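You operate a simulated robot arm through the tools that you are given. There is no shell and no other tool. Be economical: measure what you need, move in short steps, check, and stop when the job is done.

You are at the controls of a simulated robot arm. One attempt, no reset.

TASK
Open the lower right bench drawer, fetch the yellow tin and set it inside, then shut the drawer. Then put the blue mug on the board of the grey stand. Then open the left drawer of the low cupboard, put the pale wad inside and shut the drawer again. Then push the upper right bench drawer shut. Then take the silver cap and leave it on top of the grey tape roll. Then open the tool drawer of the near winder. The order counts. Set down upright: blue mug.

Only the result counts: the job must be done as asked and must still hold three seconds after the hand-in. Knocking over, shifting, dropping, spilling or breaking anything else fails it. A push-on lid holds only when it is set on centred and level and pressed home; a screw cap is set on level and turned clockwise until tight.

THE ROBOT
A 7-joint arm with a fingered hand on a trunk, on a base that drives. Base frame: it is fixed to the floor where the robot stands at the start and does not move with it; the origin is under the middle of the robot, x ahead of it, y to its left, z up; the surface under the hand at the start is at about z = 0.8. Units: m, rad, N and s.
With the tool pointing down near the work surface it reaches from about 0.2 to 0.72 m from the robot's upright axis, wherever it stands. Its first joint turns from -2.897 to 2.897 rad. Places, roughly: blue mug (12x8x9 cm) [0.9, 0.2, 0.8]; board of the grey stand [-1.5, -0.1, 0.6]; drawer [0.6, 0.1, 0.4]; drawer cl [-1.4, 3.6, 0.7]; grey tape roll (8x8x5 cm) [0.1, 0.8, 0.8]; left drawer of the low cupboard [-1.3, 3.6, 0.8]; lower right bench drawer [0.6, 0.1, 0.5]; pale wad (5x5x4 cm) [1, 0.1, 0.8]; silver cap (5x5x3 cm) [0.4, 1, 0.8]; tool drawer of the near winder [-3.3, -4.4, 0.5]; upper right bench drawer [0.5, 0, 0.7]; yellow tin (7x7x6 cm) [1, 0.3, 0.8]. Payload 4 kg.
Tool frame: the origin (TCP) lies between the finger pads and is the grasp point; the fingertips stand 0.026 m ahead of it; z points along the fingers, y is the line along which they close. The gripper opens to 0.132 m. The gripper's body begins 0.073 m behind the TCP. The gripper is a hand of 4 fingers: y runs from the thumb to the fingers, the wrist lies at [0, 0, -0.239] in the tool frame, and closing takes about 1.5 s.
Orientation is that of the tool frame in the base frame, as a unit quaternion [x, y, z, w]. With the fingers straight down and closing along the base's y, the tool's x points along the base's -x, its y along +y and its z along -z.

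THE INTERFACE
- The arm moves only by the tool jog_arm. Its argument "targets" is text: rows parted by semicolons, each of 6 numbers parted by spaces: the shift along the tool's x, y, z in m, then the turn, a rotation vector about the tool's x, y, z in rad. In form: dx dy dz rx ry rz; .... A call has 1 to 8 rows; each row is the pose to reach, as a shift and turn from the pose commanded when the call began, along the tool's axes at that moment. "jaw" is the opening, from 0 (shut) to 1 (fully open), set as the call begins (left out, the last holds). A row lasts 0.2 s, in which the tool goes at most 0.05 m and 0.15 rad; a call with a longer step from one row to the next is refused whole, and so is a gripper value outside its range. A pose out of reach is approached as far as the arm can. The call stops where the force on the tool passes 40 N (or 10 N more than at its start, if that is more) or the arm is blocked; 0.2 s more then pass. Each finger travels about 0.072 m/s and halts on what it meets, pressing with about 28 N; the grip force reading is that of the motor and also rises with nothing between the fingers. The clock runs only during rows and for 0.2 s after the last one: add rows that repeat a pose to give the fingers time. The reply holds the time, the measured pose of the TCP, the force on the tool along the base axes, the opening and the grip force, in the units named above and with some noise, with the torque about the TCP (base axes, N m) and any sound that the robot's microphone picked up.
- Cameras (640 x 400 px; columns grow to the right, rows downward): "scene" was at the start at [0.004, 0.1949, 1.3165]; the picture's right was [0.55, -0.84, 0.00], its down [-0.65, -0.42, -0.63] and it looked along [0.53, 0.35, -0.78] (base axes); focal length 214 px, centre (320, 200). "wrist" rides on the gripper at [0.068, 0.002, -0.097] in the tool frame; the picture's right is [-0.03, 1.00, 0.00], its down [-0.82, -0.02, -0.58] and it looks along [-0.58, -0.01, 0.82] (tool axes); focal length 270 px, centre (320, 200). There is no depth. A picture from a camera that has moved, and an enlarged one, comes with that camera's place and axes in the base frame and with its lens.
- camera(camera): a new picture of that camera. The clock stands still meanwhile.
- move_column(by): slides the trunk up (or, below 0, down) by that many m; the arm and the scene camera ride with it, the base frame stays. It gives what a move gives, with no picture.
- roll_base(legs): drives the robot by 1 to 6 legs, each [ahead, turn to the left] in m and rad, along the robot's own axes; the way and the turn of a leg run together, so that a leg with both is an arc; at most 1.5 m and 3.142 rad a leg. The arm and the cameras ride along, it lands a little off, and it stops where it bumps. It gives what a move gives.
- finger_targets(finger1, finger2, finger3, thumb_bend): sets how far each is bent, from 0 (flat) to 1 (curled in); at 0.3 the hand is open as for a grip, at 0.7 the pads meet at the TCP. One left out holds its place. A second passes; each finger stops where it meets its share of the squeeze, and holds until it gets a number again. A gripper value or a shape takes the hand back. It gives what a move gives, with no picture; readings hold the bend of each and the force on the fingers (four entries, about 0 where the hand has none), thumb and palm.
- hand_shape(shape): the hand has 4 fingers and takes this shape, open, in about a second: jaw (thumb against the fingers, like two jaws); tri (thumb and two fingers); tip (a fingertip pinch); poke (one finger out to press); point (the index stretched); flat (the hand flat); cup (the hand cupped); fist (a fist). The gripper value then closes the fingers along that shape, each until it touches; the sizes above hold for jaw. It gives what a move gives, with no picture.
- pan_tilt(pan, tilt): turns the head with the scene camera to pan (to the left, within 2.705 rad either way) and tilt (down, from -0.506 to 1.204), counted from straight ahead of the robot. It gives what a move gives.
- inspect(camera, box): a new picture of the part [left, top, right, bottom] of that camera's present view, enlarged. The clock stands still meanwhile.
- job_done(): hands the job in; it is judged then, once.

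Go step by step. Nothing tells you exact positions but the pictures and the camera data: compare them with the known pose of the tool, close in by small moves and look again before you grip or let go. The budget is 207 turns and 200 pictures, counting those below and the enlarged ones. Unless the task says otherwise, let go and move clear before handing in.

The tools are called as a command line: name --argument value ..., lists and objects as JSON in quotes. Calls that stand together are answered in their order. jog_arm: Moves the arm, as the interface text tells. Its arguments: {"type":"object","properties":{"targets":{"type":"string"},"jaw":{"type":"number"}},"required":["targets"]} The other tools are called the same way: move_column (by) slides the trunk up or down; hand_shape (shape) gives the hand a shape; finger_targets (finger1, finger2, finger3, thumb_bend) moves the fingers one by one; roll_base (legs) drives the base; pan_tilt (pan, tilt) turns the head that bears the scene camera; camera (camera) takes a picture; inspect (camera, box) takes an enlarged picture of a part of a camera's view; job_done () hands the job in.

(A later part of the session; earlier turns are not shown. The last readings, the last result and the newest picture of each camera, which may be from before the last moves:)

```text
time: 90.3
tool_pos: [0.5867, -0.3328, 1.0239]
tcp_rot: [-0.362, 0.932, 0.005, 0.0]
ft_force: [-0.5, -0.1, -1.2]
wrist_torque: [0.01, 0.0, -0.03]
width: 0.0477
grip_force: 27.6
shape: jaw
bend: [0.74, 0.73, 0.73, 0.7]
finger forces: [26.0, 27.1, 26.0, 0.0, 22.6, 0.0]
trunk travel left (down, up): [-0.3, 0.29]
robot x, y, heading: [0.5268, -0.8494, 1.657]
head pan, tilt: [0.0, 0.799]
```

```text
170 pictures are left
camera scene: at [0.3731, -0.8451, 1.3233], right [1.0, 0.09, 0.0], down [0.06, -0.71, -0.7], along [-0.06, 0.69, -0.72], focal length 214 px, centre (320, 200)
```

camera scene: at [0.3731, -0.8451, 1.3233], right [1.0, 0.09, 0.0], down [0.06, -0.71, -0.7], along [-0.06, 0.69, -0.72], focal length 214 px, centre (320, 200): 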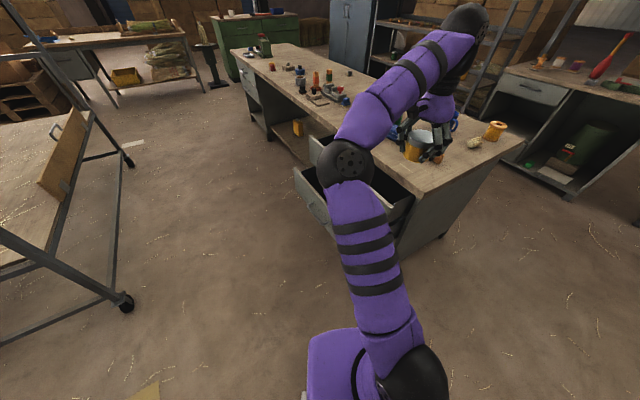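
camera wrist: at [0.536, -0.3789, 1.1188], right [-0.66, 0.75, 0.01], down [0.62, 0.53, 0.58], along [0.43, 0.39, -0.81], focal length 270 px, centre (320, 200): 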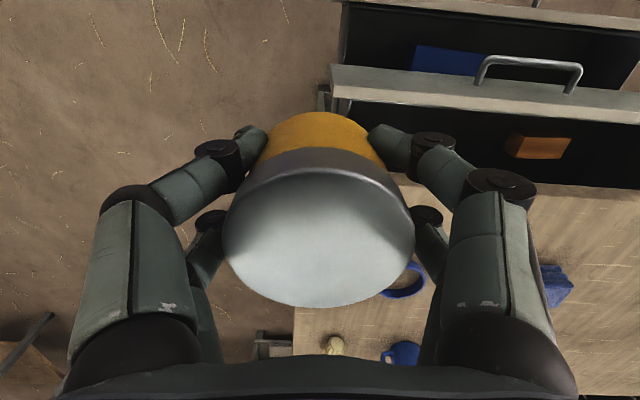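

I'm at the drawers' right front corner. There's already a blue item in the lower drawer. I'll align the hand over the slot (u ≈ 0.49, n ≈ 0.23) and look down.

jog_arm --targets "0.005 0.034 0 0 0 0.025; 0.01 0.067 0 0 0 0.05; 0.016 0.1 0 0 0 0.075; 0.021 0.134 0 0 0 0.098; 0.021 0.134 0 0 0 0.098"

camera --camera "wrist"

pan_tilt --pan 0.1 --tilt 1.0

inspect --camera "scene" --box '[220, 80, 460, 230]'

```text
time: 91.5
tool_pos: [0.4805, -0.2474, 1.0251]
tcp_rot: [-0.316, 0.949, 0.004, -0.001]
ft_force: [0.5, 0.1, -2.2]
wrist_torque: [0.03, 0.02, 0.03]
width: 0.0477
grip_force: 27.9
shape: jaw
bend: [0.74, 0.73, 0.73, 0.7]
finger forces: [26.3, 27.3, 26.4, 0.0, 22.8, 0.0]
trunk travel left (down, up): [-0.3, 0.29]
robot x, y, heading: [0.5267, -0.8531, 1.656]
head pan, tilt: [0.0, 0.799]
```

```text
169 pictures are left
camera wrist: at [0.4256, -0.2884, 1.1201], right [-0.58, 0.82, 0.01], down [0.67, 0.47, 0.58], along [0.47, 0.34, -0.81], focal length 270 px, centre (320, 200)
```

wrist: 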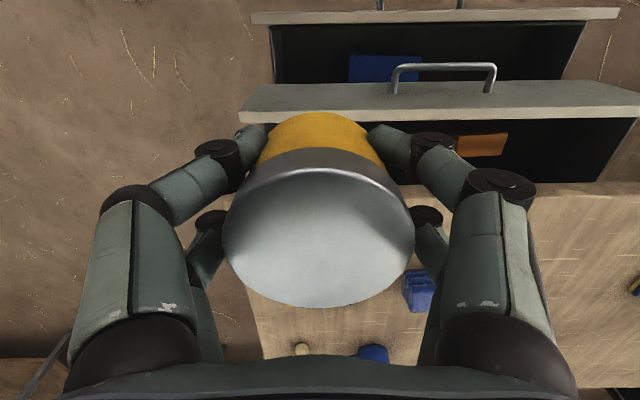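

```text
time: 92.2
tool_pos: [0.4809, -0.2479, 1.0246]
tcp_rot: [-0.317, 0.948, 0.004, -0.001]
ft_force: [-0.4, -0.6, -2.4]
wrist_torque: [0.02, 0.0, 0.01]
width: 0.0477
grip_force: 27.5
shape: jaw
bend: [0.74, 0.73, 0.73, 0.7]
finger forces: [26.2, 27.3, 26.4, 0.0, 22.8, 0.0]
trunk travel left (down, up): [-0.3, 0.29]
robot x, y, heading: [0.5266, -0.8584, 1.654]
head pan, tilt: [0.099, 1.0]
```

```text
2.67 times, centred on (340, 155) of scene
camera zoom: at [0.3671, -0.8569, 1.3082], right [0.98, 0.18, 0.0], down [0.16, -0.83, -0.54], along [-0.1, 0.53, -0.84], focal length 572 px, centre (267, 320)
```

zoom: 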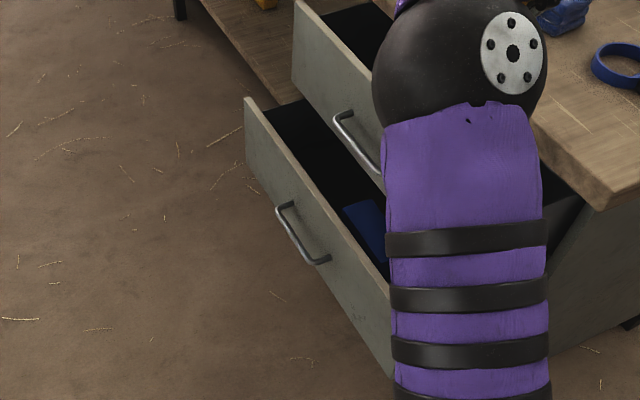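

The slot between the fronts is about 9 cm wide and the tin is centred on it to within millimetres. I'll lower with the trunk and check.

jog_arm --targets "-0.002 0 0 0 0 0; -0.002 0 0 0 0 0"

move_column --by -0.22

camera --camera "wrist"

```text
time: 92.8
tool_pos: [0.484, -0.2461, 1.025]
tcp_rot: [-0.316, 0.949, 0.005, -0.001]
ft_force: [0.4, -0.8, -1.8]
wrist_torque: [0.01, 0.0, 0.0]
width: 0.0476
grip_force: 28.1
shape: jaw
bend: [0.74, 0.73, 0.73, 0.7]
finger forces: [26.3, 27.3, 26.4, 0.1, 22.9, 0.1]
trunk travel left (down, up): [-0.3, 0.29]
robot x, y, heading: [0.5296, -0.8528, 1.659]
head pan, tilt: [0.099, 1.0]
```

```text
time: 95.2
tool_pos: [0.4822, -0.2465, 0.8042]
tcp_rot: [-0.317, 0.949, 0.004, -0.001]
ft_force: [0.0, -0.1, -1.9]
wrist_torque: [0.0, 0.01, -0.04]
width: 0.0475
grip_force: 28.1
shape: jaw
bend: [0.74, 0.73, 0.73, 0.7]
finger forces: [26.4, 27.4, 26.4, 0.1, 22.9, 0.0]
trunk travel left (down, up): [-0.08, 0.51]
robot x, y, heading: [0.5234, -0.854, 1.659]
head pan, tilt: [0.099, 1.0]
```

```text
167 pictures are left
camera wrist: at [0.4275, -0.2875, 0.8998], right [-0.58, 0.81, 0.01], down [0.67, 0.47, 0.58], along [0.47, 0.34, -0.81], focal length 270 px, centre (320, 200)
```

wrist: 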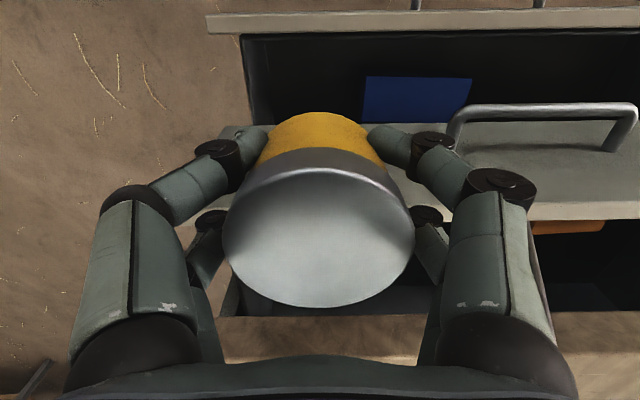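

Clearances look right on both sides. Continuing down.

move_column --by -0.08

jog_arm --targets "0 0 0.03 0 0 0; 0 0 0.06 0 0 0; 0 0 0.09 0 0 0; 0 0 0.12 0 0 0; 0 0 0.15 0 0 0; 0 0 0.18 0 0 0; 0 0 0.18 0 0 0"

camera --camera "wrist"

camera --camera "scene"

```text
time: 96.3
tool_pos: [0.4833, -0.2466, 0.7246]
tcp_rot: [-0.316, 0.949, 0.004, 0.0]
ft_force: [-0.3, -0.5, -1.1]
wrist_torque: [-0.04, 0.0, 0.02]
width: 0.0477
grip_force: 28.1
shape: jaw
bend: [0.74, 0.73, 0.73, 0.7]
finger forces: [26.3, 27.3, 26.4, 0.0, 22.9, 0.1]
trunk travel left (down, up): [0.0, 0.59]
robot x, y, heading: [0.53, -0.8563, 1.658]
head pan, tilt: [0.099, 1.0]
```

```text
time: 97.9
tool_pos: [0.4821, -0.2469, 0.5441]
tcp_rot: [-0.317, 0.949, 0.004, 0.001]
ft_force: [-0.1, 0.0, -1.2]
wrist_torque: [-0.01, 0.04, 0.04]
width: 0.0476
grip_force: 28.0
shape: jaw
bend: [0.74, 0.73, 0.73, 0.7]
finger forces: [26.2, 27.2, 26.6, 0.0, 23.2, 0.0]
trunk travel left (down, up): [0.0, 0.59]
robot x, y, heading: [0.5256, -0.8515, 1.661]
head pan, tilt: [0.099, 1.0]
```

```text
166 pictures are left
camera wrist: at [0.4272, -0.2867, 0.6398], right [-0.58, 0.81, 0.01], down [0.67, 0.47, 0.58], along [0.47, 0.34, -0.81], focal length 270 px, centre (320, 200)
```

wrist: 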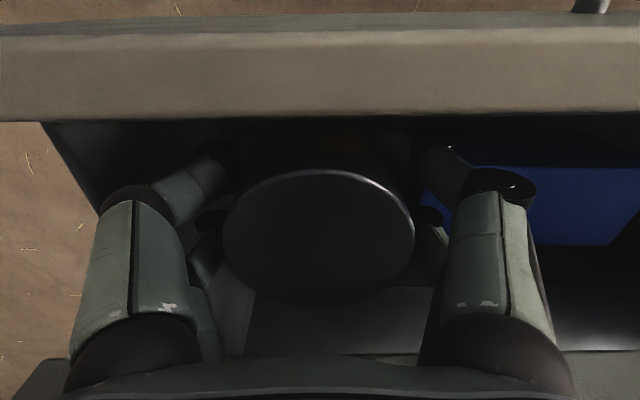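

```text
165 pictures are left
camera scene: at [0.3671, -0.857, 1.0082], right [0.98, 0.18, 0.0], down [0.16, -0.83, -0.54], along [-0.1, 0.53, -0.84], focal length 214 px, centre (320, 200)
```

scene: 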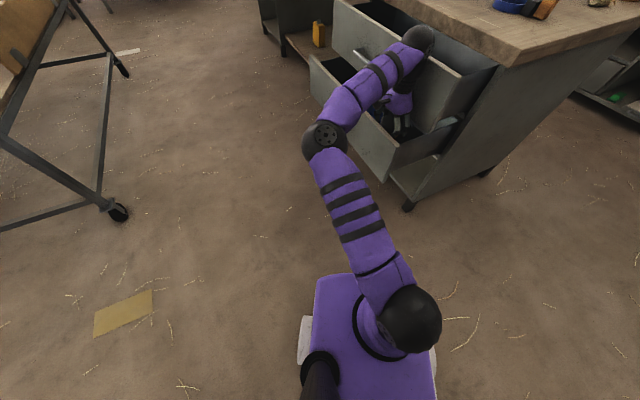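

Fits well. Continuing down in small steps while watching the force.

jog_arm --targets "0.002 0 0.02 0 0 0; 0.002 0 0.04 0 0 0; 0.002 0 0.06 0 0 0; 0.002 0 0.07 0 0 0; 0.002 0 0.07 0 0 0"

jog_arm --targets "0 0 0.006 0 0 0; 0 0 0.012 0 0 0; 0 0 0.012 0 0 0"

camera --camera "scene"

```text
time: 99.1
tool_pos: [0.4804, -0.2457, 0.4778]
tcp_rot: [-0.317, 0.949, 0.007, -0.001]
ft_force: [-2.4, 14.7, 32.4]
wrist_torque: [-2.82, 1.54, -0.78]
width: 0.0474
grip_force: 28.1
shape: jaw
bend: [0.74, 0.73, 0.73, 0.7]
finger forces: [26.3, 27.3, 26.7, 0.1, 23.4, 0.0]
trunk travel left (down, up): [0.0, 0.59]
robot x, y, heading: [0.5296, -0.8516, 1.658]
head pan, tilt: [0.099, 1.0]
```

```text
time: 99.4
tool_pos: [0.4817, -0.2448, 0.4778]
tcp_rot: [-0.316, 0.949, 0.008, 0.001]
ft_force: [0.9, -1.6, 14.1]
wrist_torque: [-0.42, 0.96, 0.12]
width: 0.0474
grip_force: 28.0
shape: jaw
bend: [0.74, 0.73, 0.73, 0.7]
finger forces: [26.2, 27.3, 26.7, 0.0, 23.3, 0.0]
trunk travel left (down, up): [0.0, 0.59]
robot x, y, heading: [0.5279, -0.8538, 1.656]
head pan, tilt: [0.099, 1.0]
stopped in row 1: the force on the tool passed its limit at 52 N (the readings are from after the stop); the commanded pose is now the measured one
```

```text
164 pictures are left
camera scene: at [0.3673, -0.8579, 1.008], right [0.98, 0.18, 0.0], down [0.16, -0.83, -0.54], along [-0.1, 0.53, -0.84], focal length 214 px, centre (320, 200)
```

scene: 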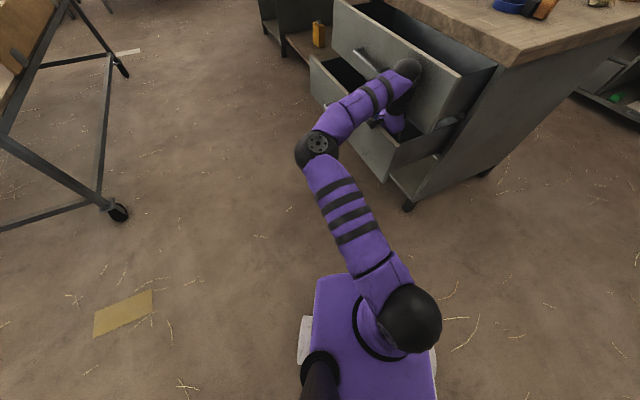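

There was a firm upward force at z ≈ 0.478. I'll check whether the tin is on the drawer floor.

camera --camera "wrist"

inspect --camera "scene" --box '[300, 20, 500, 170]'

```text
163 pictures are left
camera wrist: at [0.4259, -0.287, 0.5734], right [-0.58, 0.82, 0.02], down [0.67, 0.46, 0.58], along [0.47, 0.35, -0.81], focal length 270 px, centre (320, 200)
```

wrist: 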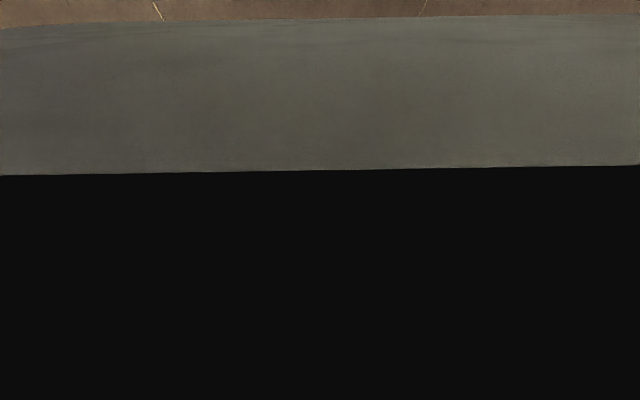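

```text
2.67 times, centred on (400, 95) of scene
camera zoom: at [0.3673, -0.8579, 1.008], right [0.98, 0.18, 0.0], down [0.16, -0.83, -0.54], along [-0.1, 0.53, -0.84], focal length 572 px, centre (107, 480)
```

zoom: 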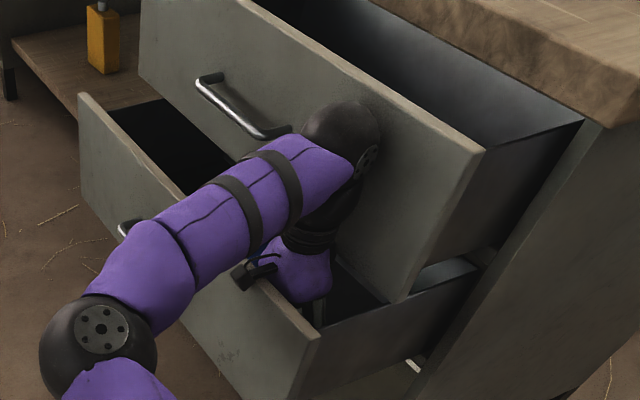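

The wrist camera's bracket is resting on the lower front's rim, with the tin roughly 1.5–2 cm above the drawer floor. I'll lift a hair and open gently so the fingers guide it down.

jog_arm --targets "0 0 -0.002 0 0 0; 0 0 -0.002 0 0 0"

jog_arm --targets "0 0 0 0 0 0; 0 0 0 0 0 0; 0 0 0 0 0 0; 0 0 0 0 0 0" --jaw 0.55

jog_arm --targets "0 0 -0.03 0 0 0; 0 0 -0.06 0 0 0; 0 0 -0.09 0 0 0; 0 0 -0.13 0 0 0; 0 0 -0.17 0 0 0; 0 0 -0.21 0 0 0; 0 0 -0.25 0 0 0"

camera --camera "wrist"

```text
time: 100.0
tool_pos: [0.48, -0.2448, 0.4782]
tcp_rot: [-0.316, 0.949, 0.008, 0.0]
ft_force: [2.3, -2.9, 5.1]
wrist_torque: [-0.05, 0.57, 0.21]
width: 0.0476
grip_force: 28.0
shape: jaw
bend: [0.74, 0.73, 0.73, 0.7]
finger forces: [26.4, 27.3, 26.7, 0.0, 23.5, 0.0]
trunk travel left (down, up): [0.0, 0.59]
robot x, y, heading: [0.5283, -0.8524, 1.662]
head pan, tilt: [0.099, 1.0]
```

```text
time: 101.0
tool_pos: [0.4809, -0.2444, 0.4783]
tcp_rot: [-0.318, 0.948, 0.007, 0.001]
ft_force: [1.5, -0.6, 1.0]
wrist_torque: [0.01, 0.07, 0.01]
width: 0.0718
grip_force: 0.1
shape: jaw
bend: [0.72, 0.72, 0.72, 0.7]
finger forces: [0.0, 1.1, 0.1, 0.1, 0.0, 0.1]
trunk travel left (down, up): [0.0, 0.59]
robot x, y, heading: [0.5281, -0.8544, 1.661]
head pan, tilt: [0.099, 1.0]
```

```text
time: 102.6
tool_pos: [0.4813, -0.2491, 0.7283]
tcp_rot: [-0.317, 0.948, 0.008, 0.001]
ft_force: [-0.1, 0.2, 0.0]
wrist_torque: [-0.05, -0.07, 0.02]
width: 0.0723
grip_force: 0.0
shape: jaw
bend: [0.72, 0.72, 0.72, 0.7]
finger forces: [0.1, 0.0, 0.0, 0.0, 0.0, 0.1]
trunk travel left (down, up): [0.0, 0.59]
robot x, y, heading: [0.5284, -0.8525, 1.653]
head pan, tilt: [0.099, 1.0]
```

```text
161 pictures are left
camera wrist: at [0.4268, -0.2902, 0.8236], right [-0.58, 0.81, 0.01], down [0.67, 0.46, 0.58], along [0.47, 0.35, -0.81], focal length 270 px, centre (320, 200)
```

wrist: 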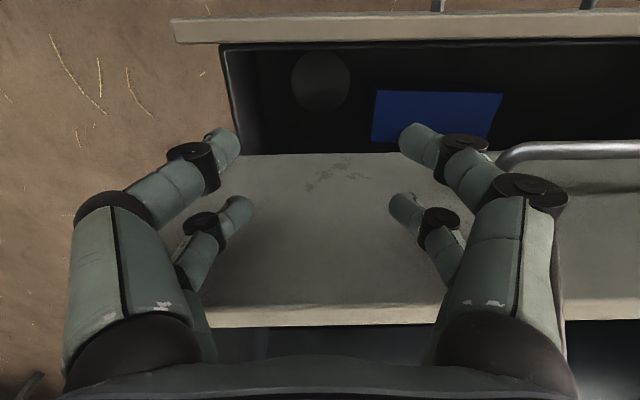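

The tin is standing in the lower drawer. I'll raise up and drive back to face the drawer, then push it shut with a horizontal hand.

move_column --by 0.3

roll_base --legs '[[0, -2.035], [-0.827, 0], [0, 1.03]]'

pan_tilt --pan 0 --tilt 0.7

camera --camera "scene"

```text
time: 105.6
tool_pos: [0.4824, -0.2484, 1.0273]
tcp_rot: [-0.316, 0.949, 0.008, 0.0]
ft_force: [0.1, 0.1, 0.2]
wrist_torque: [0.02, 0.0, 0.03]
width: 0.0721
grip_force: 0.0
shape: jaw
bend: [0.72, 0.72, 0.72, 0.7]
finger forces: [0.1, 0.0, 0.0, 0.1, 0.0, 0.1]
trunk travel left (down, up): [-0.3, 0.29]
robot x, y, heading: [0.5268, -0.85, 1.658]
head pan, tilt: [0.099, 1.0]
```

```text
time: 118.4
tool_pos: [0.2493, -0.1793, 1.0278]
tcp_rot: [0.188, 0.982, 0.007, 0.004]
ft_force: [-0.5, 0.5, 0.1]
wrist_torque: [-0.01, 0.0, 0.01]
width: 0.072
grip_force: 0.0
shape: jaw
bend: [0.72, 0.72, 0.72, 0.7]
finger forces: [0.1, 0.0, 0.0, 0.0, 0.0, 0.0]
trunk travel left (down, up): [-0.3, 0.29]
robot x, y, heading: [-0.2446, -0.5367, 0.642]
head pan, tilt: [0.099, 1.0]
```

```text
time: 119.2
tool_pos: [0.2492, -0.179, 1.0284]
tcp_rot: [0.187, 0.982, 0.007, 0.004]
ft_force: [-0.3, -0.3, -0.1]
wrist_torque: [0.0, -0.02, -0.01]
width: 0.0718
grip_force: 0.0
shape: jaw
bend: [0.72, 0.72, 0.72, 0.7]
finger forces: [0.1, 0.0, 0.0, 0.0, 0.1, 0.0]
trunk travel left (down, up): [-0.3, 0.29]
robot x, y, heading: [-0.2459, -0.5326, 0.638]
head pan, tilt: [0.0, 0.7]
```

```text
160 pictures are left
camera scene: at [-0.3146, -0.3961, 1.3315], right [0.6, -0.8, 0.0], down [-0.52, -0.38, -0.76], along [0.61, 0.46, -0.64], focal length 214 px, centre (320, 200)
```

scene: 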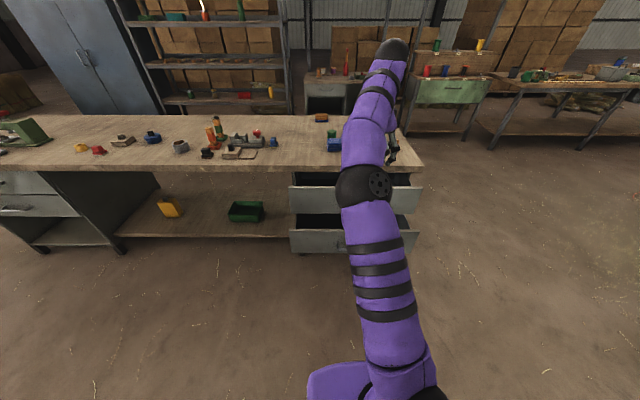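

I'm square in front again. I'll turn the hand horizontal (camera side down), make a fist, and lower in front of the lower handle.

jog_arm --targets "0.0013 -0.0021 0.029 -0.0611 -0.1093 -0.0611; 0.0026 -0.0042 0.058 -0.1222 -0.2186 -0.1222; 0.0039 -0.0064 0.087 -0.1833 -0.3279 -0.1833; 0.0052 -0.0085 0.116 -0.2444 -0.4372 -0.2444; 0.0065 -0.0106 0.145 -0.3055 -0.5465 -0.3055; 0.0079 -0.0128 0.175 -0.3666 -0.6558 -0.3666; 0.0092 -0.0149 0.204 -0.4277 -0.7651 -0.4277; 0.0105 -0.017 0.233 -0.4888 -0.8744 -0.4888"

jog_arm --targets "0 0 0 -0.0611 -0.1093 -0.0611; 0 0 0 -0.1222 -0.2186 -0.1222; 0 0 0 -0.1833 -0.3279 -0.1833; 0 0 0 -0.2444 -0.4372 -0.2444; 0 0 0 -0.3055 -0.5465 -0.3055"

hand_shape --shape "fist"

camera --camera "wrist"

```text
time: 121.0
tool_pos: [0.2339, -0.1903, 0.7943]
tcp_rot: [-0.067, 0.874, 0.154, 0.456]
ft_force: [-0.8, 0.1, 0.0]
wrist_torque: [0.0, 0.03, 0.03]
width: 0.0721
grip_force: 0.0
shape: jaw
bend: [0.72, 0.72, 0.72, 0.7]
finger forces: [0.0, 0.0, 0.1, 0.0, 0.0, 0.0]
trunk travel left (down, up): [-0.3, 0.29]
robot x, y, heading: [-0.2437, -0.5377, 0.637]
head pan, tilt: [0.0, 0.7]
```

```text
time: 122.2
tool_pos: [0.2347, -0.189, 0.7947]
tcp_rot: [-0.221, 0.665, 0.226, 0.677]
ft_force: [-0.2, 1.1, -0.1]
wrist_torque: [0.02, 0.02, 0.0]
width: 0.0723
grip_force: 0.0
shape: jaw
bend: [0.72, 0.72, 0.72, 0.7]
finger forces: [0.0, 0.0, 0.1, 0.0, 0.0, 0.0]
trunk travel left (down, up): [-0.3, 0.29]
robot x, y, heading: [-0.2468, -0.5359, 0.641]
head pan, tilt: [0.0, 0.7]
```

```text
time: 123.1
tool_pos: [0.234, -0.1888, 0.7946]
tcp_rot: [-0.22, 0.666, 0.226, 0.676]
ft_force: [0.0, 0.8, -0.2]
wrist_torque: [-0.02, 0.0, 0.01]
width: 0.0
grip_force: 0.1
shape: fist
bend: [1.0, 1.0, 1.0, 0.53]
finger forces: [0.0, 0.0, 0.0, 0.0, 0.1, 0.1]
trunk travel left (down, up): [-0.3, 0.29]
robot x, y, heading: [-0.2426, -0.5326, 0.642]
head pan, tilt: [0.0, 0.7]
```

```text
159 pictures are left
camera wrist: at [0.1577, -0.245, 0.7238], right [-0.6, 0.8, 0.03], down [-0.46, -0.37, 0.81], along [0.66, 0.47, 0.59], focal length 270 px, centre (320, 200)
```

wrist: 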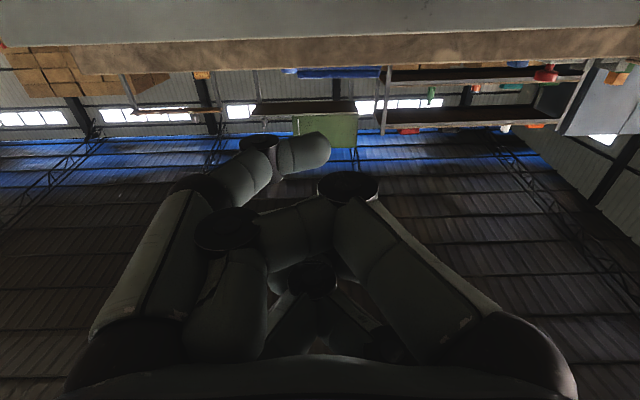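

Lowering, then pushing by driving forward slowly.

move_column --by -0.3

roll_base --legs '[[0.15, 0.003]]'

camera --camera "scene"

```text
time: 126.1
tool_pos: [0.2352, -0.1879, 0.4959]
tcp_rot: [-0.221, 0.666, 0.226, 0.676]
ft_force: [-0.6, 0.1, -0.6]
wrist_torque: [0.0, 0.02, 0.0]
width: 0.0
grip_force: 0.0
shape: fist
bend: [1.0, 1.0, 1.0, 0.53]
finger forces: [0.0, 0.0, 0.0, 0.1, 0.1, 0.0]
trunk travel left (down, up): [0.0, 0.59]
robot x, y, heading: [-0.2428, -0.5361, 0.634]
head pan, tilt: [0.0, 0.7]
```

```text
time: 127.5
tool_pos: [0.3537, -0.0959, 0.4936]
tcp_rot: [-0.222, 0.665, 0.228, 0.675]
ft_force: [0.2, 0.6, -0.7]
wrist_torque: [0.03, -0.01, 0.02]
width: 0.0
grip_force: 0.1
shape: fist
bend: [1.0, 1.0, 1.0, 0.53]
finger forces: [0.0, 0.0, 0.0, 0.1, 0.0, 0.0]
trunk travel left (down, up): [0.0, 0.59]
robot x, y, heading: [-0.1233, -0.4438, 0.642]
head pan, tilt: [0.0, 0.7]
```

```text
158 pictures are left
camera scene: at [-0.1954, -0.3072, 1.0316], right [0.6, -0.8, 0.0], down [-0.52, -0.39, -0.76], along [0.61, 0.46, -0.64], focal length 214 px, centre (320, 200)
```

scene: 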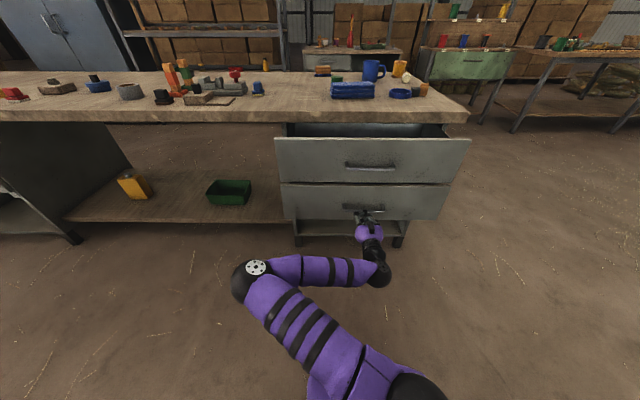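

It is sliding. Continuing.

roll_base --legs '[[0.14, 0]]'

camera --camera "scene"

```text
time: 128.8
tool_pos: [0.4665, -0.0141, 0.4952]
tcp_rot: [-0.223, 0.666, 0.228, 0.675]
ft_force: [-0.2, -1.0, -0.2]
wrist_torque: [0.02, 0.02, 0.0]
width: 0.0
grip_force: 0.0
shape: fist
bend: [1.0, 1.0, 1.0, 0.53]
finger forces: [0.1, 0.0, 0.1, 0.1, 0.0, 0.0]
trunk travel left (down, up): [0.0, 0.59]
robot x, y, heading: [-0.0096, -0.3629, 0.64]
head pan, tilt: [0.0, 0.7]
```

```text
157 pictures are left
camera scene: at [-0.0834, -0.2234, 1.0316], right [0.6, -0.8, 0.0], down [-0.52, -0.39, -0.76], along [0.61, 0.46, -0.64], focal length 214 px, centre (320, 200)
```

scene: 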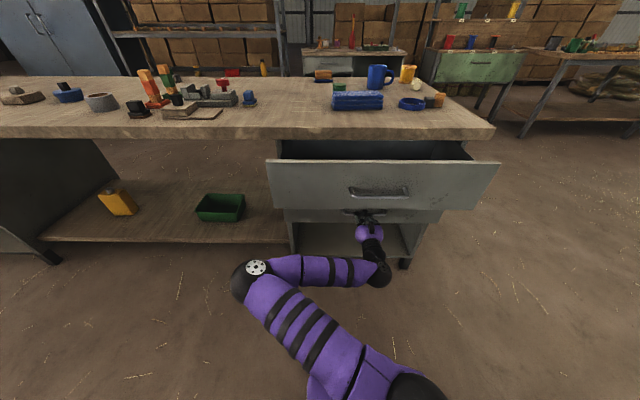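

Nearly shut. Finishing with small arm pushes until it meets the stop.

jog_arm --targets "0 0 0.012 0 0 0; 0 0 0.024 0 0 0; 0 0 0.036 0 0 0; 0 0 0.048 0 0 0; 0 0 0.06 0 0 0; 0 0 0.07 0 0 0"

inspect --camera "scene" --box '[240, 110, 520, 285]'

```text
time: 130.1
tool_pos: [0.5132, 0.0171, 0.495]
tcp_rot: [-0.219, 0.668, 0.222, 0.676]
ft_force: [-13.6, -11.2, 2.8]
wrist_torque: [-0.18, 0.28, 0.01]
width: 0.0001
grip_force: 0.1
shape: fist
bend: [1.0, 1.0, 1.0, 0.63]
finger forces: [0.1, 0.0, 0.0, 0.0, 17.6, 0.0]
trunk travel left (down, up): [0.0, 0.59]
robot x, y, heading: [-0.009, -0.3608, 0.64]
head pan, tilt: [0.0, 0.7]
stopped in row 6: the force on the tool passed its limit at 54 N (the readings are from after the stop); the commanded pose is now the measured one
```

```text
2.29 times, centred on (380, 198) of scene
camera zoom: at [-0.0849, -0.2245, 1.0317], right [0.6, -0.8, 0.0], down [-0.52, -0.39, -0.77], along [0.61, 0.46, -0.64], focal length 490 px, centre (183, 206)
```

zoom: 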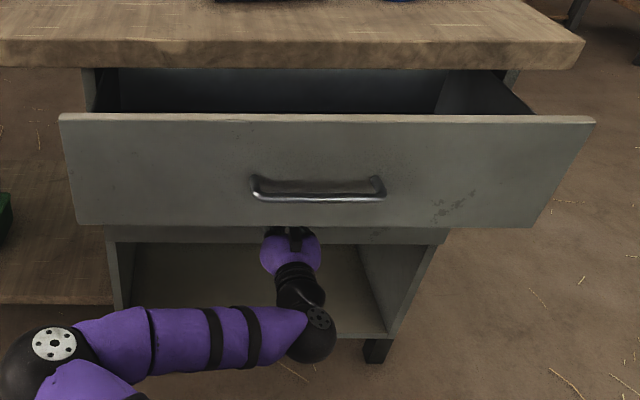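

The lower drawer hit its stop. I'll back off and verify.

roll_base --legs '[[-0.3, 0]]'

inspect --camera "scene" --box '[240, 110, 480, 260]'

camera --camera "wrist"

```text
time: 132.1
tool_pos: [0.2742, -0.1617, 0.4945]
tcp_rot: [-0.219, 0.668, 0.222, 0.676]
ft_force: [0.5, -0.6, 0.6]
wrist_torque: [0.01, 0.02, -0.01]
width: 0.0
grip_force: 0.0
shape: fist
bend: [1.0, 1.0, 1.0, 0.53]
finger forces: [0.0, 0.0, 0.0, 0.0, 0.1, 0.0]
trunk travel left (down, up): [0.0, 0.59]
robot x, y, heading: [-0.2552, -0.5397, 0.649]
head pan, tilt: [0.0, 0.7]
```

```text
2.67 times, centred on (360, 185) of scene
camera zoom: at [-0.3243, -0.4038, 1.0316], right [0.6, -0.8, 0.0], down [-0.52, -0.39, -0.76], along [0.61, 0.46, -0.64], focal length 572 px, centre (213, 240)
```

zoom: 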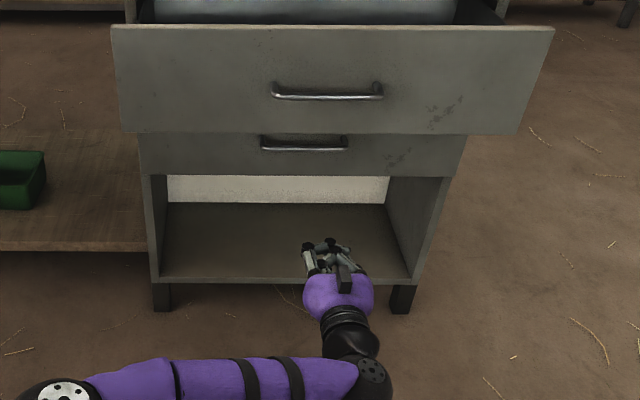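

```text
154 pictures are left
camera wrist: at [0.1959, -0.218, 0.4236], right [-0.59, 0.81, 0.03], down [-0.46, -0.36, 0.81], along [0.66, 0.47, 0.59], focal length 270 px, centre (320, 200)
```

wrist: 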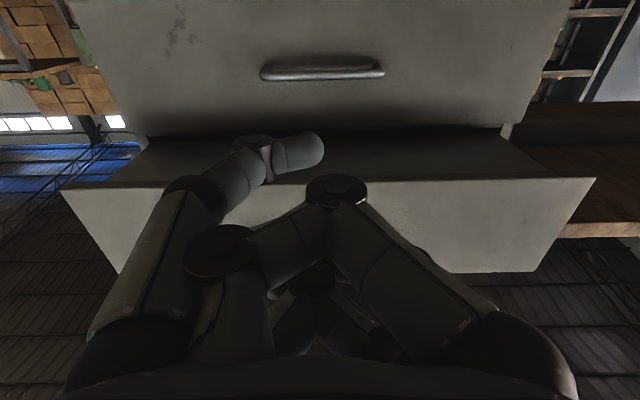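

The lower drawer is shut, with its handle back where it started. Now the mug: I'll return the hand to pointing down, raise the trunk and drive back to the right end.

jog_arm --targets "-0.029 0 0 0 0.15 0; -0.058 0 0 0 0.3 0; -0.087 0 0 0 0.45 0; -0.116 0 0 0 0.6 0; -0.145 0 0 0 0.75 0; -0.174 0 0 0 0.9 0; -0.203 0 0 0 1.05 0; -0.23 0 0 0 1.2 0"

jog_arm --targets "0 0 0 0 0.125 0; 0 0 0 0 0.25 0; 0 0 0 0 0.371 0"

hand_shape --shape "jaw"

move_column --by 0.3

roll_base --legs '[[0, -1.328], [0.74, 0], [0, 1.32], [1.1, 0], [0, 1.57]]'

camera --camera "wrist"

```text
time: 133.9
tool_pos: [0.271, -0.1641, 0.7244]
tcp_rot: [-0.305, 0.934, 0.059, 0.179]
ft_force: [0.1, 0.2, 0.4]
wrist_torque: [-0.04, -0.02, 0.01]
width: 0.0
grip_force: 0.1
shape: fist
bend: [1.0, 1.0, 1.0, 0.53]
finger forces: [0.1, 0.1, 0.0, 0.1, 0.0, 0.0]
trunk travel left (down, up): [0.0, 0.59]
robot x, y, heading: [-0.2529, -0.5455, 0.645]
head pan, tilt: [0.0, 0.7]
```

```text
time: 134.7
tool_pos: [0.2588, -0.171, 0.7147]
tcp_rot: [-0.311, 0.95, 0.002, 0.005]
ft_force: [0.5, 0.0, 0.2]
wrist_torque: [0.0, 0.01, -0.01]
width: 0.0
grip_force: 0.2
shape: fist
bend: [1.0, 1.0, 1.0, 0.53]
finger forces: [0.1, 0.1, 0.0, 0.0, 0.0, 0.0]
out of reach, approached as far as the arm can: row 3
trunk travel left (down, up): [0.0, 0.59]
robot x, y, heading: [-0.2501, -0.5409, 0.641]
head pan, tilt: [0.0, 0.7]
```

```text
time: 135.6
tool_pos: [0.2589, -0.1696, 0.7138]
tcp_rot: [-0.312, 0.95, 0.003, 0.007]
ft_force: [-0.3, 0.1, -0.4]
wrist_torque: [0.04, -0.02, 0.0]
width: 0.1319
grip_force: 0.0
shape: jaw
bend: [0.3, 0.3, 0.3, 0.3]
finger forces: [0.0, 0.0, 0.1, 0.0, 0.1, 0.0]
trunk travel left (down, up): [0.0, 0.59]
robot x, y, heading: [-0.2528, -0.5383, 0.648]
head pan, tilt: [0.0, 0.7]
```

```text
time: 138.6
tool_pos: [0.259, -0.1693, 1.0144]
tcp_rot: [-0.312, 0.95, 0.002, 0.007]
ft_force: [-0.7, 0.1, 0.0]
wrist_torque: [0.02, 0.02, -0.01]
width: 0.1319
grip_force: 0.0
shape: jaw
bend: [0.3, 0.3, 0.3, 0.3]
finger forces: [0.0, 0.1, 0.0, 0.1, 0.1, 0.1]
trunk travel left (down, up): [-0.3, 0.29]
robot x, y, heading: [-0.2513, -0.5412, 0.64]
head pan, tilt: [0.0, 0.7]
```

```text
time: 139.8
tool_pos: [0.2865, -0.2117, 1.0146]
tcp_rot: [-0.273, 0.962, 0.002, 0.007]
ft_force: [0.6, 0.4, 0.3]
wrist_torque: [-0.03, 0.02, 0.06]
width: 0.1321
grip_force: 0.1
shape: jaw
bend: [0.3, 0.3, 0.3, 0.3]
finger forces: [0.0, 0.0, 0.1, 0.0, 0.1, 0.0]
trunk travel left (down, up): [-0.3, 0.29]
robot x, y, heading: [-0.2542, -0.5447, 0.563]
head pan, tilt: [0.0, 0.7]
stopped in leg 1: the robot was blocked; the commanded pose is now the measured one
```

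```text
153 pictures are left
camera wrist: at [0.2271, -0.2484, 1.109], right [-0.5, 0.86, 0.0], down [0.7, 0.41, 0.59], along [0.51, 0.3, -0.81], focal length 270 px, centre (320, 200)
```

wrist: 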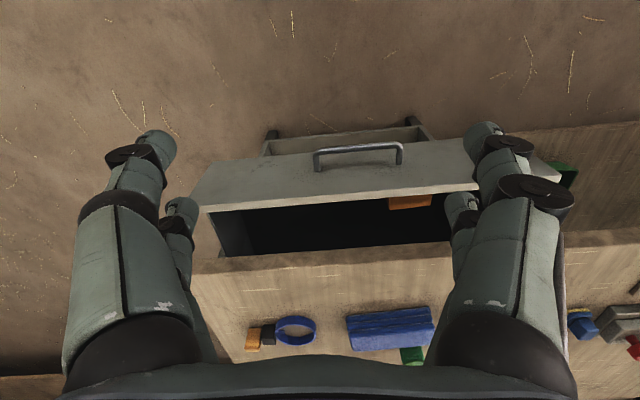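

The turn was blocked, so I'll look behind to see what I touched.

pan_tilt --pan 2.6 --tilt 0.9

camera --camera "scene"

pan_tilt --pan -2.6 --tilt 0.9

camera --camera "scene"

```text
time: 142.2
tool_pos: [0.2852, -0.2128, 1.0139]
tcp_rot: [-0.274, 0.962, 0.002, 0.007]
ft_force: [1.1, 0.5, 0.5]
wrist_torque: [-0.01, 0.01, 0.01]
width: 0.1321
grip_force: 0.1
shape: jaw
bend: [0.3, 0.3, 0.3, 0.3]
finger forces: [0.1, 0.1, 0.0, 0.0, 0.1, 0.0]
trunk travel left (down, up): [-0.3, 0.29]
robot x, y, heading: [-0.2533, -0.5444, 0.565]
head pan, tilt: [2.601, 0.901]
```

```text
152 pictures are left
camera scene: at [-0.4608, -0.446, 1.3155], right [-0.02, 1.0, 0.0], down [0.78, 0.02, -0.62], along [-0.62, -0.01, -0.78], focal length 214 px, centre (320, 200)
```

scene: 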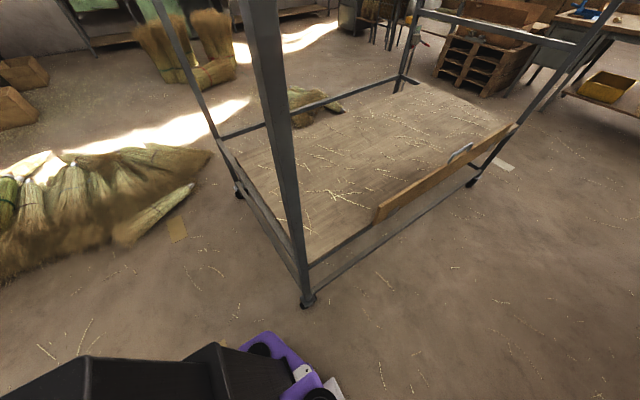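

```text
time: 146.2
tool_pos: [0.2868, -0.2116, 1.0138]
tcp_rot: [-0.273, 0.962, 0.002, 0.007]
ft_force: [0.7, 0.5, -0.3]
wrist_torque: [-0.01, -0.02, -0.01]
width: 0.1318
grip_force: 0.1
shape: jaw
bend: [0.3, 0.3, 0.3, 0.3]
finger forces: [0.0, 0.0, 0.0, 0.0, 0.0, 0.0]
trunk travel left (down, up): [-0.3, 0.29]
robot x, y, heading: [-0.2538, -0.5432, 0.566]
head pan, tilt: [-2.601, 0.901]
```

```text
151 pictures are left
camera scene: at [-0.4192, -0.5117, 1.3155], right [-0.89, 0.45, 0.0], down [0.35, 0.7, -0.62], along [-0.28, -0.56, -0.78], focal length 214 px, centre (320, 200)
```

scene: 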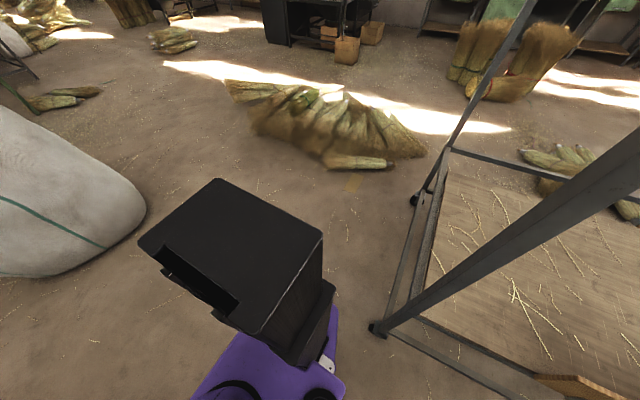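

Nothing is visibly touching. I'll ease forward a little, away from the stand, and retry the turn.

roll_base --legs '[[0.08, 0], [0, -0.4]]'

```text
time: 148.6
tool_pos: [0.4418, -0.4047, 1.0139]
tcp_rot: [-0.078, 0.997, 0.001, 0.007]
ft_force: [-0.3, -0.2, 0.4]
wrist_torque: [-0.01, -0.01, 0.0]
width: 0.1318
grip_force: 0.1
shape: jaw
bend: [0.3, 0.3, 0.3, 0.3]
finger forces: [0.1, 0.0, 0.1, 0.0, 0.0, 0.0]
trunk travel left (down, up): [-0.3, 0.29]
robot x, y, heading: [-0.1881, -0.4983, 0.165]
head pan, tilt: [-2.601, 0.901]
```

It turned freely this time. Continuing around to the right end.

roll_base --legs '[[0, -0.953], [0.71, 0], [0, 1.433], [1.12, 0], [0, 1.57]]'

camera --camera "wrist"

```text
time: 168.7
tool_pos: [0.8451, 0.1725, 1.0142]
tcp_rot: [0.892, -0.452, -0.006, -0.003]
ft_force: [0.0, 0.0, 0.0]
wrist_torque: [-0.03, 0.01, 0.0]
width: 0.1318
grip_force: 0.1
shape: jaw
bend: [0.3, 0.3, 0.3, 0.3]
finger forces: [0.0, 0.1, 0.1, 0.0, 0.0, 0.0]
trunk travel left (down, up): [-0.3, 0.29]
robot x, y, heading: [1.2188, -0.3377, 2.213]
head pan, tilt: [-2.601, 0.901]
```

```text
150 pictures are left
camera wrist: at [0.8844, 0.1145, 1.1088], right [-0.82, -0.57, 0.0], down [-0.46, 0.66, 0.59], along [-0.34, 0.48, -0.81], focal length 270 px, centre (320, 200)
```

wrist: 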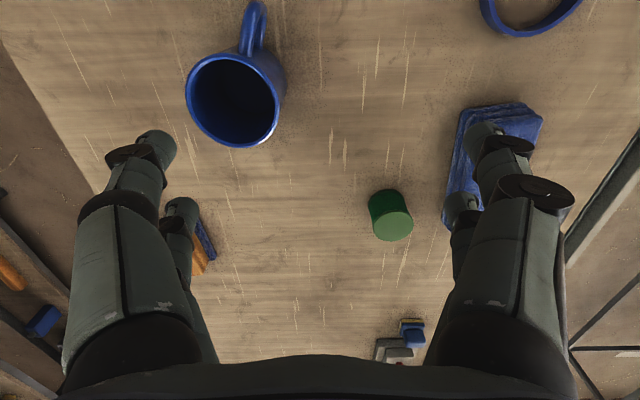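

The mug is at (0.905, 0.204) with its handle pointing toward (0.29, −0.96). I'll align the hand across it and come to just above.

jog_arm --targets "0.003 -0.02 0.015 0 0 0.1; 0.006 -0.04 0.03 0 0 0.2; 0.009 -0.055 0.045 0 0 0.3; 0.0102 -0.067 0.06 0 0 0.339; 0.0102 -0.067 0.06 0 0 0.339"

camera --camera "wrist"

```text
time: 169.8
tool_pos: [0.9038, 0.2048, 0.9523]
tcp_rot: [0.803, -0.596, -0.006, -0.001]
ft_force: [-1.5, -1.1, 0.0]
wrist_torque: [0.01, 0.01, 0.02]
width: 0.1317
grip_force: 0.0
shape: jaw
bend: [0.3, 0.3, 0.3, 0.3]
finger forces: [0.0, 0.0, 0.0, 0.0, 0.1, 0.0]
trunk travel left (down, up): [-0.3, 0.29]
robot x, y, heading: [1.215, -0.3368, 2.217]
head pan, tilt: [-2.601, 0.901]
```

```text
149 pictures are left
camera wrist: at [0.9232, 0.1366, 1.0483], right [-0.96, -0.27, 0.0], down [-0.21, 0.78, 0.59], along [-0.16, 0.57, -0.81], focal length 270 px, centre (320, 200)
```

wrist: 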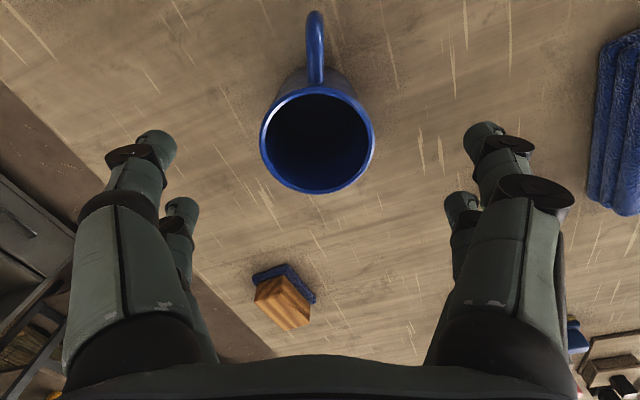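

Well aligned. Descending and closing.

jog_arm --targets "0 0 0.03 0 0 0; 0 0 0.06 0 0 0; 0 0 0.09 0 0 0; 0 0 0.107 0 0 0; 0 0 0.107 0 0 0"

jog_arm --targets "0 0 0 0 0 0; 0 0 0 0 0 0; 0 0 0 0 0 0; 0 0 0 0 0 0; 0 0 0 0 0 0; 0 0 0 0 0 0" --jaw 0

camera --camera "wrist"

```text
time: 171.1
tool_pos: [0.9031, 0.206, 0.8474]
tcp_rot: [0.803, -0.596, -0.006, -0.001]
ft_force: [0.0, -1.2, 0.2]
wrist_torque: [-0.01, 0.02, 0.01]
width: 0.132
grip_force: 0.1
shape: jaw
bend: [0.3, 0.3, 0.3, 0.3]
finger forces: [0.0, 0.0, 0.1, 0.1, 0.0, 0.0]
trunk travel left (down, up): [-0.3, 0.29]
robot x, y, heading: [1.2165, -0.3372, 2.22]
head pan, tilt: [-2.601, 0.901]
```

```text
time: 172.4
tool_pos: [0.902, 0.2054, 0.8472]
tcp_rot: [0.803, -0.596, -0.006, -0.002]
ft_force: [0.1, 0.8, -0.3]
wrist_torque: [-0.01, -0.01, 0.04]
width: 0.0553
grip_force: 27.8
shape: jaw
bend: [0.74, 0.73, 0.73, 0.7]
finger forces: [26.6, 26.0, 25.3, 0.0, 25.4, 0.0]
trunk travel left (down, up): [-0.3, 0.29]
robot x, y, heading: [1.2166, -0.3402, 2.214]
head pan, tilt: [-2.601, 0.901]
```

```text
148 pictures are left
camera wrist: at [0.9221, 0.1379, 0.9412], right [-0.96, -0.27, 0.01], down [-0.21, 0.78, 0.59], along [-0.16, 0.56, -0.81], focal length 270 px, centre (320, 200)
```

wrist: 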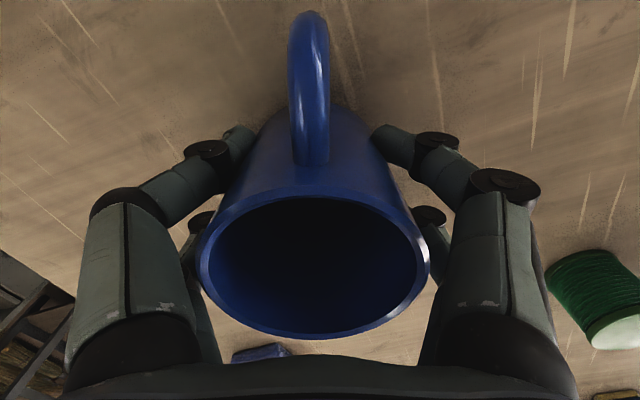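

Mug held. Lifting, then driving out around the bench corner toward the stand's right end.

jog_arm --targets "0 0 -0.03 0 0 0; 0 0 -0.07 0 0 0; 0 0 -0.11 0 0 0; 0.02 -0.005 -0.14 0 0 0; 0.04 -0.01 -0.16 0 0 0; 0.07 -0.016 -0.17 0 0 0"

roll_base --legs '[[0, -1.572], [-1.15, 0], [0, -0.311], [-0.85, 0]]'

pan_tilt --pan 1.7 --tilt 0.6

camera --camera "scene"

```text
time: 173.8
tool_pos: [0.9381, 0.1418, 1.0154]
tcp_rot: [0.803, -0.596, -0.006, -0.001]
ft_force: [0.6, -0.1, -3.0]
wrist_torque: [-0.01, 0.01, -0.01]
width: 0.0551
grip_force: 28.0
shape: jaw
bend: [0.74, 0.73, 0.73, 0.7]
finger forces: [26.7, 26.3, 25.5, 0.0, 25.3, 0.0]
trunk travel left (down, up): [-0.3, 0.29]
robot x, y, heading: [1.2189, -0.3376, 2.214]
head pan, tilt: [-2.601, 0.901]
```

```text
time: 189.1
tool_pos: [0.038, -1.198, 1.0147]
tcp_rot: [0.004, 1.0, 0.002, 0.006]
ft_force: [0.0, 0.4, -2.5]
wrist_torque: [0.01, -0.01, -0.03]
width: 0.0545
grip_force: 27.7
shape: jaw
bend: [0.74, 0.73, 0.73, 0.7]
finger forces: [26.9, 26.3, 25.8, 0.1, 25.3, 0.0]
trunk travel left (down, up): [-0.3, 0.29]
robot x, y, heading: [-0.5065, -1.3188, 0.341]
head pan, tilt: [-2.601, 0.901]
```

```text
time: 192.6
tool_pos: [0.0371, -1.1985, 1.0159]
tcp_rot: [0.004, 1.0, 0.002, 0.005]
ft_force: [0.9, -0.4, -2.1]
wrist_torque: [0.01, -0.01, -0.01]
width: 0.0547
grip_force: 28.1
shape: jaw
bend: [0.74, 0.73, 0.73, 0.7]
finger forces: [26.9, 26.3, 25.8, 0.1, 25.3, 0.1]
trunk travel left (down, up): [-0.3, 0.29]
robot x, y, heading: [-0.5051, -1.3197, 0.343]
head pan, tilt: [1.7, 0.6]
```

```text
147 pictures are left
camera scene: at [-0.6516, -1.1149, 1.3402], right [0.89, 0.45, 0.0], down [0.25, -0.5, -0.83], along [-0.37, 0.74, -0.56], focal length 214 px, centre (320, 200)
```

scene: 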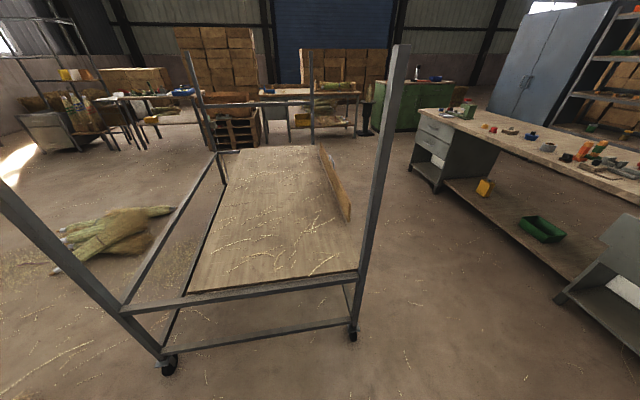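

The stand's board is bare at its right end, with a level of about 0.57 to be refined. I'll turn to face it and roll in.

roll_base --legs '[[0, 1.873], [0.4, 0]]'

pan_tilt --pan 0.0 --tilt 0.8

camera --camera "scene"

camera --camera "wrist"

```text
time: 200.1
tool_pos: [-1.0246, -0.5183, 1.015]
tcp_rot: [0.804, -0.595, -0.007, -0.001]
ft_force: [-0.8, -0.4, -2.6]
wrist_torque: [-0.02, -0.03, 0.01]
width: 0.0543
grip_force: 28.2
shape: jaw
bend: [0.74, 0.73, 0.73, 0.7]
finger forces: [27.3, 27.0, 26.0, 0.0, 25.1, 0.0]
trunk travel left (down, up): [-0.3, 0.29]
robot x, y, heading: [-0.7449, -0.9984, 2.215]
head pan, tilt: [1.7, 0.6]
```

```text
time: 201.8
tool_pos: [-1.0244, -0.5184, 1.0164]
tcp_rot: [0.805, -0.594, -0.006, -0.002]
ft_force: [0.2, 0.7, -2.7]
wrist_torque: [0.01, 0.01, 0.0]
width: 0.0544
grip_force: 28.7
shape: jaw
bend: [0.74, 0.73, 0.73, 0.7]
finger forces: [27.2, 27.1, 26.0, 0.1, 25.2, 0.1]
trunk travel left (down, up): [-0.3, 0.29]
robot x, y, heading: [-0.7436, -1.001, 2.215]
head pan, tilt: [0.0, 0.799]
```

```text
146 pictures are left
camera scene: at [-0.8815, -1.0731, 1.3233], right [0.8, 0.6, 0.0], down [0.43, -0.57, -0.7], along [-0.42, 0.56, -0.72], focal length 214 px, centre (320, 200)
```

scene: 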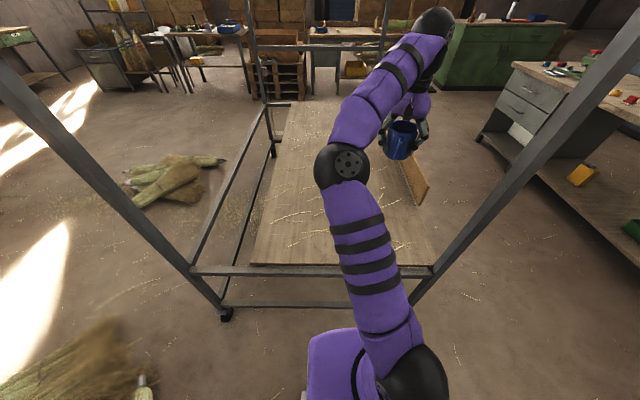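

```text
145 pictures are left
camera wrist: at [-1.0053, -0.5857, 1.1106], right [-0.96, -0.27, 0.01], down [-0.22, 0.78, 0.59], along [-0.16, 0.56, -0.81], focal length 270 px, centre (320, 200)
```

wrist: 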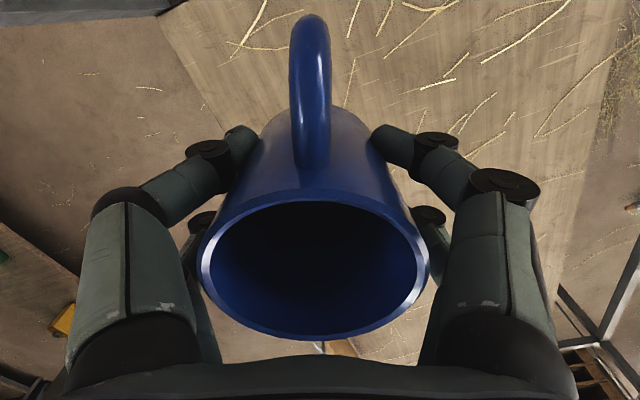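

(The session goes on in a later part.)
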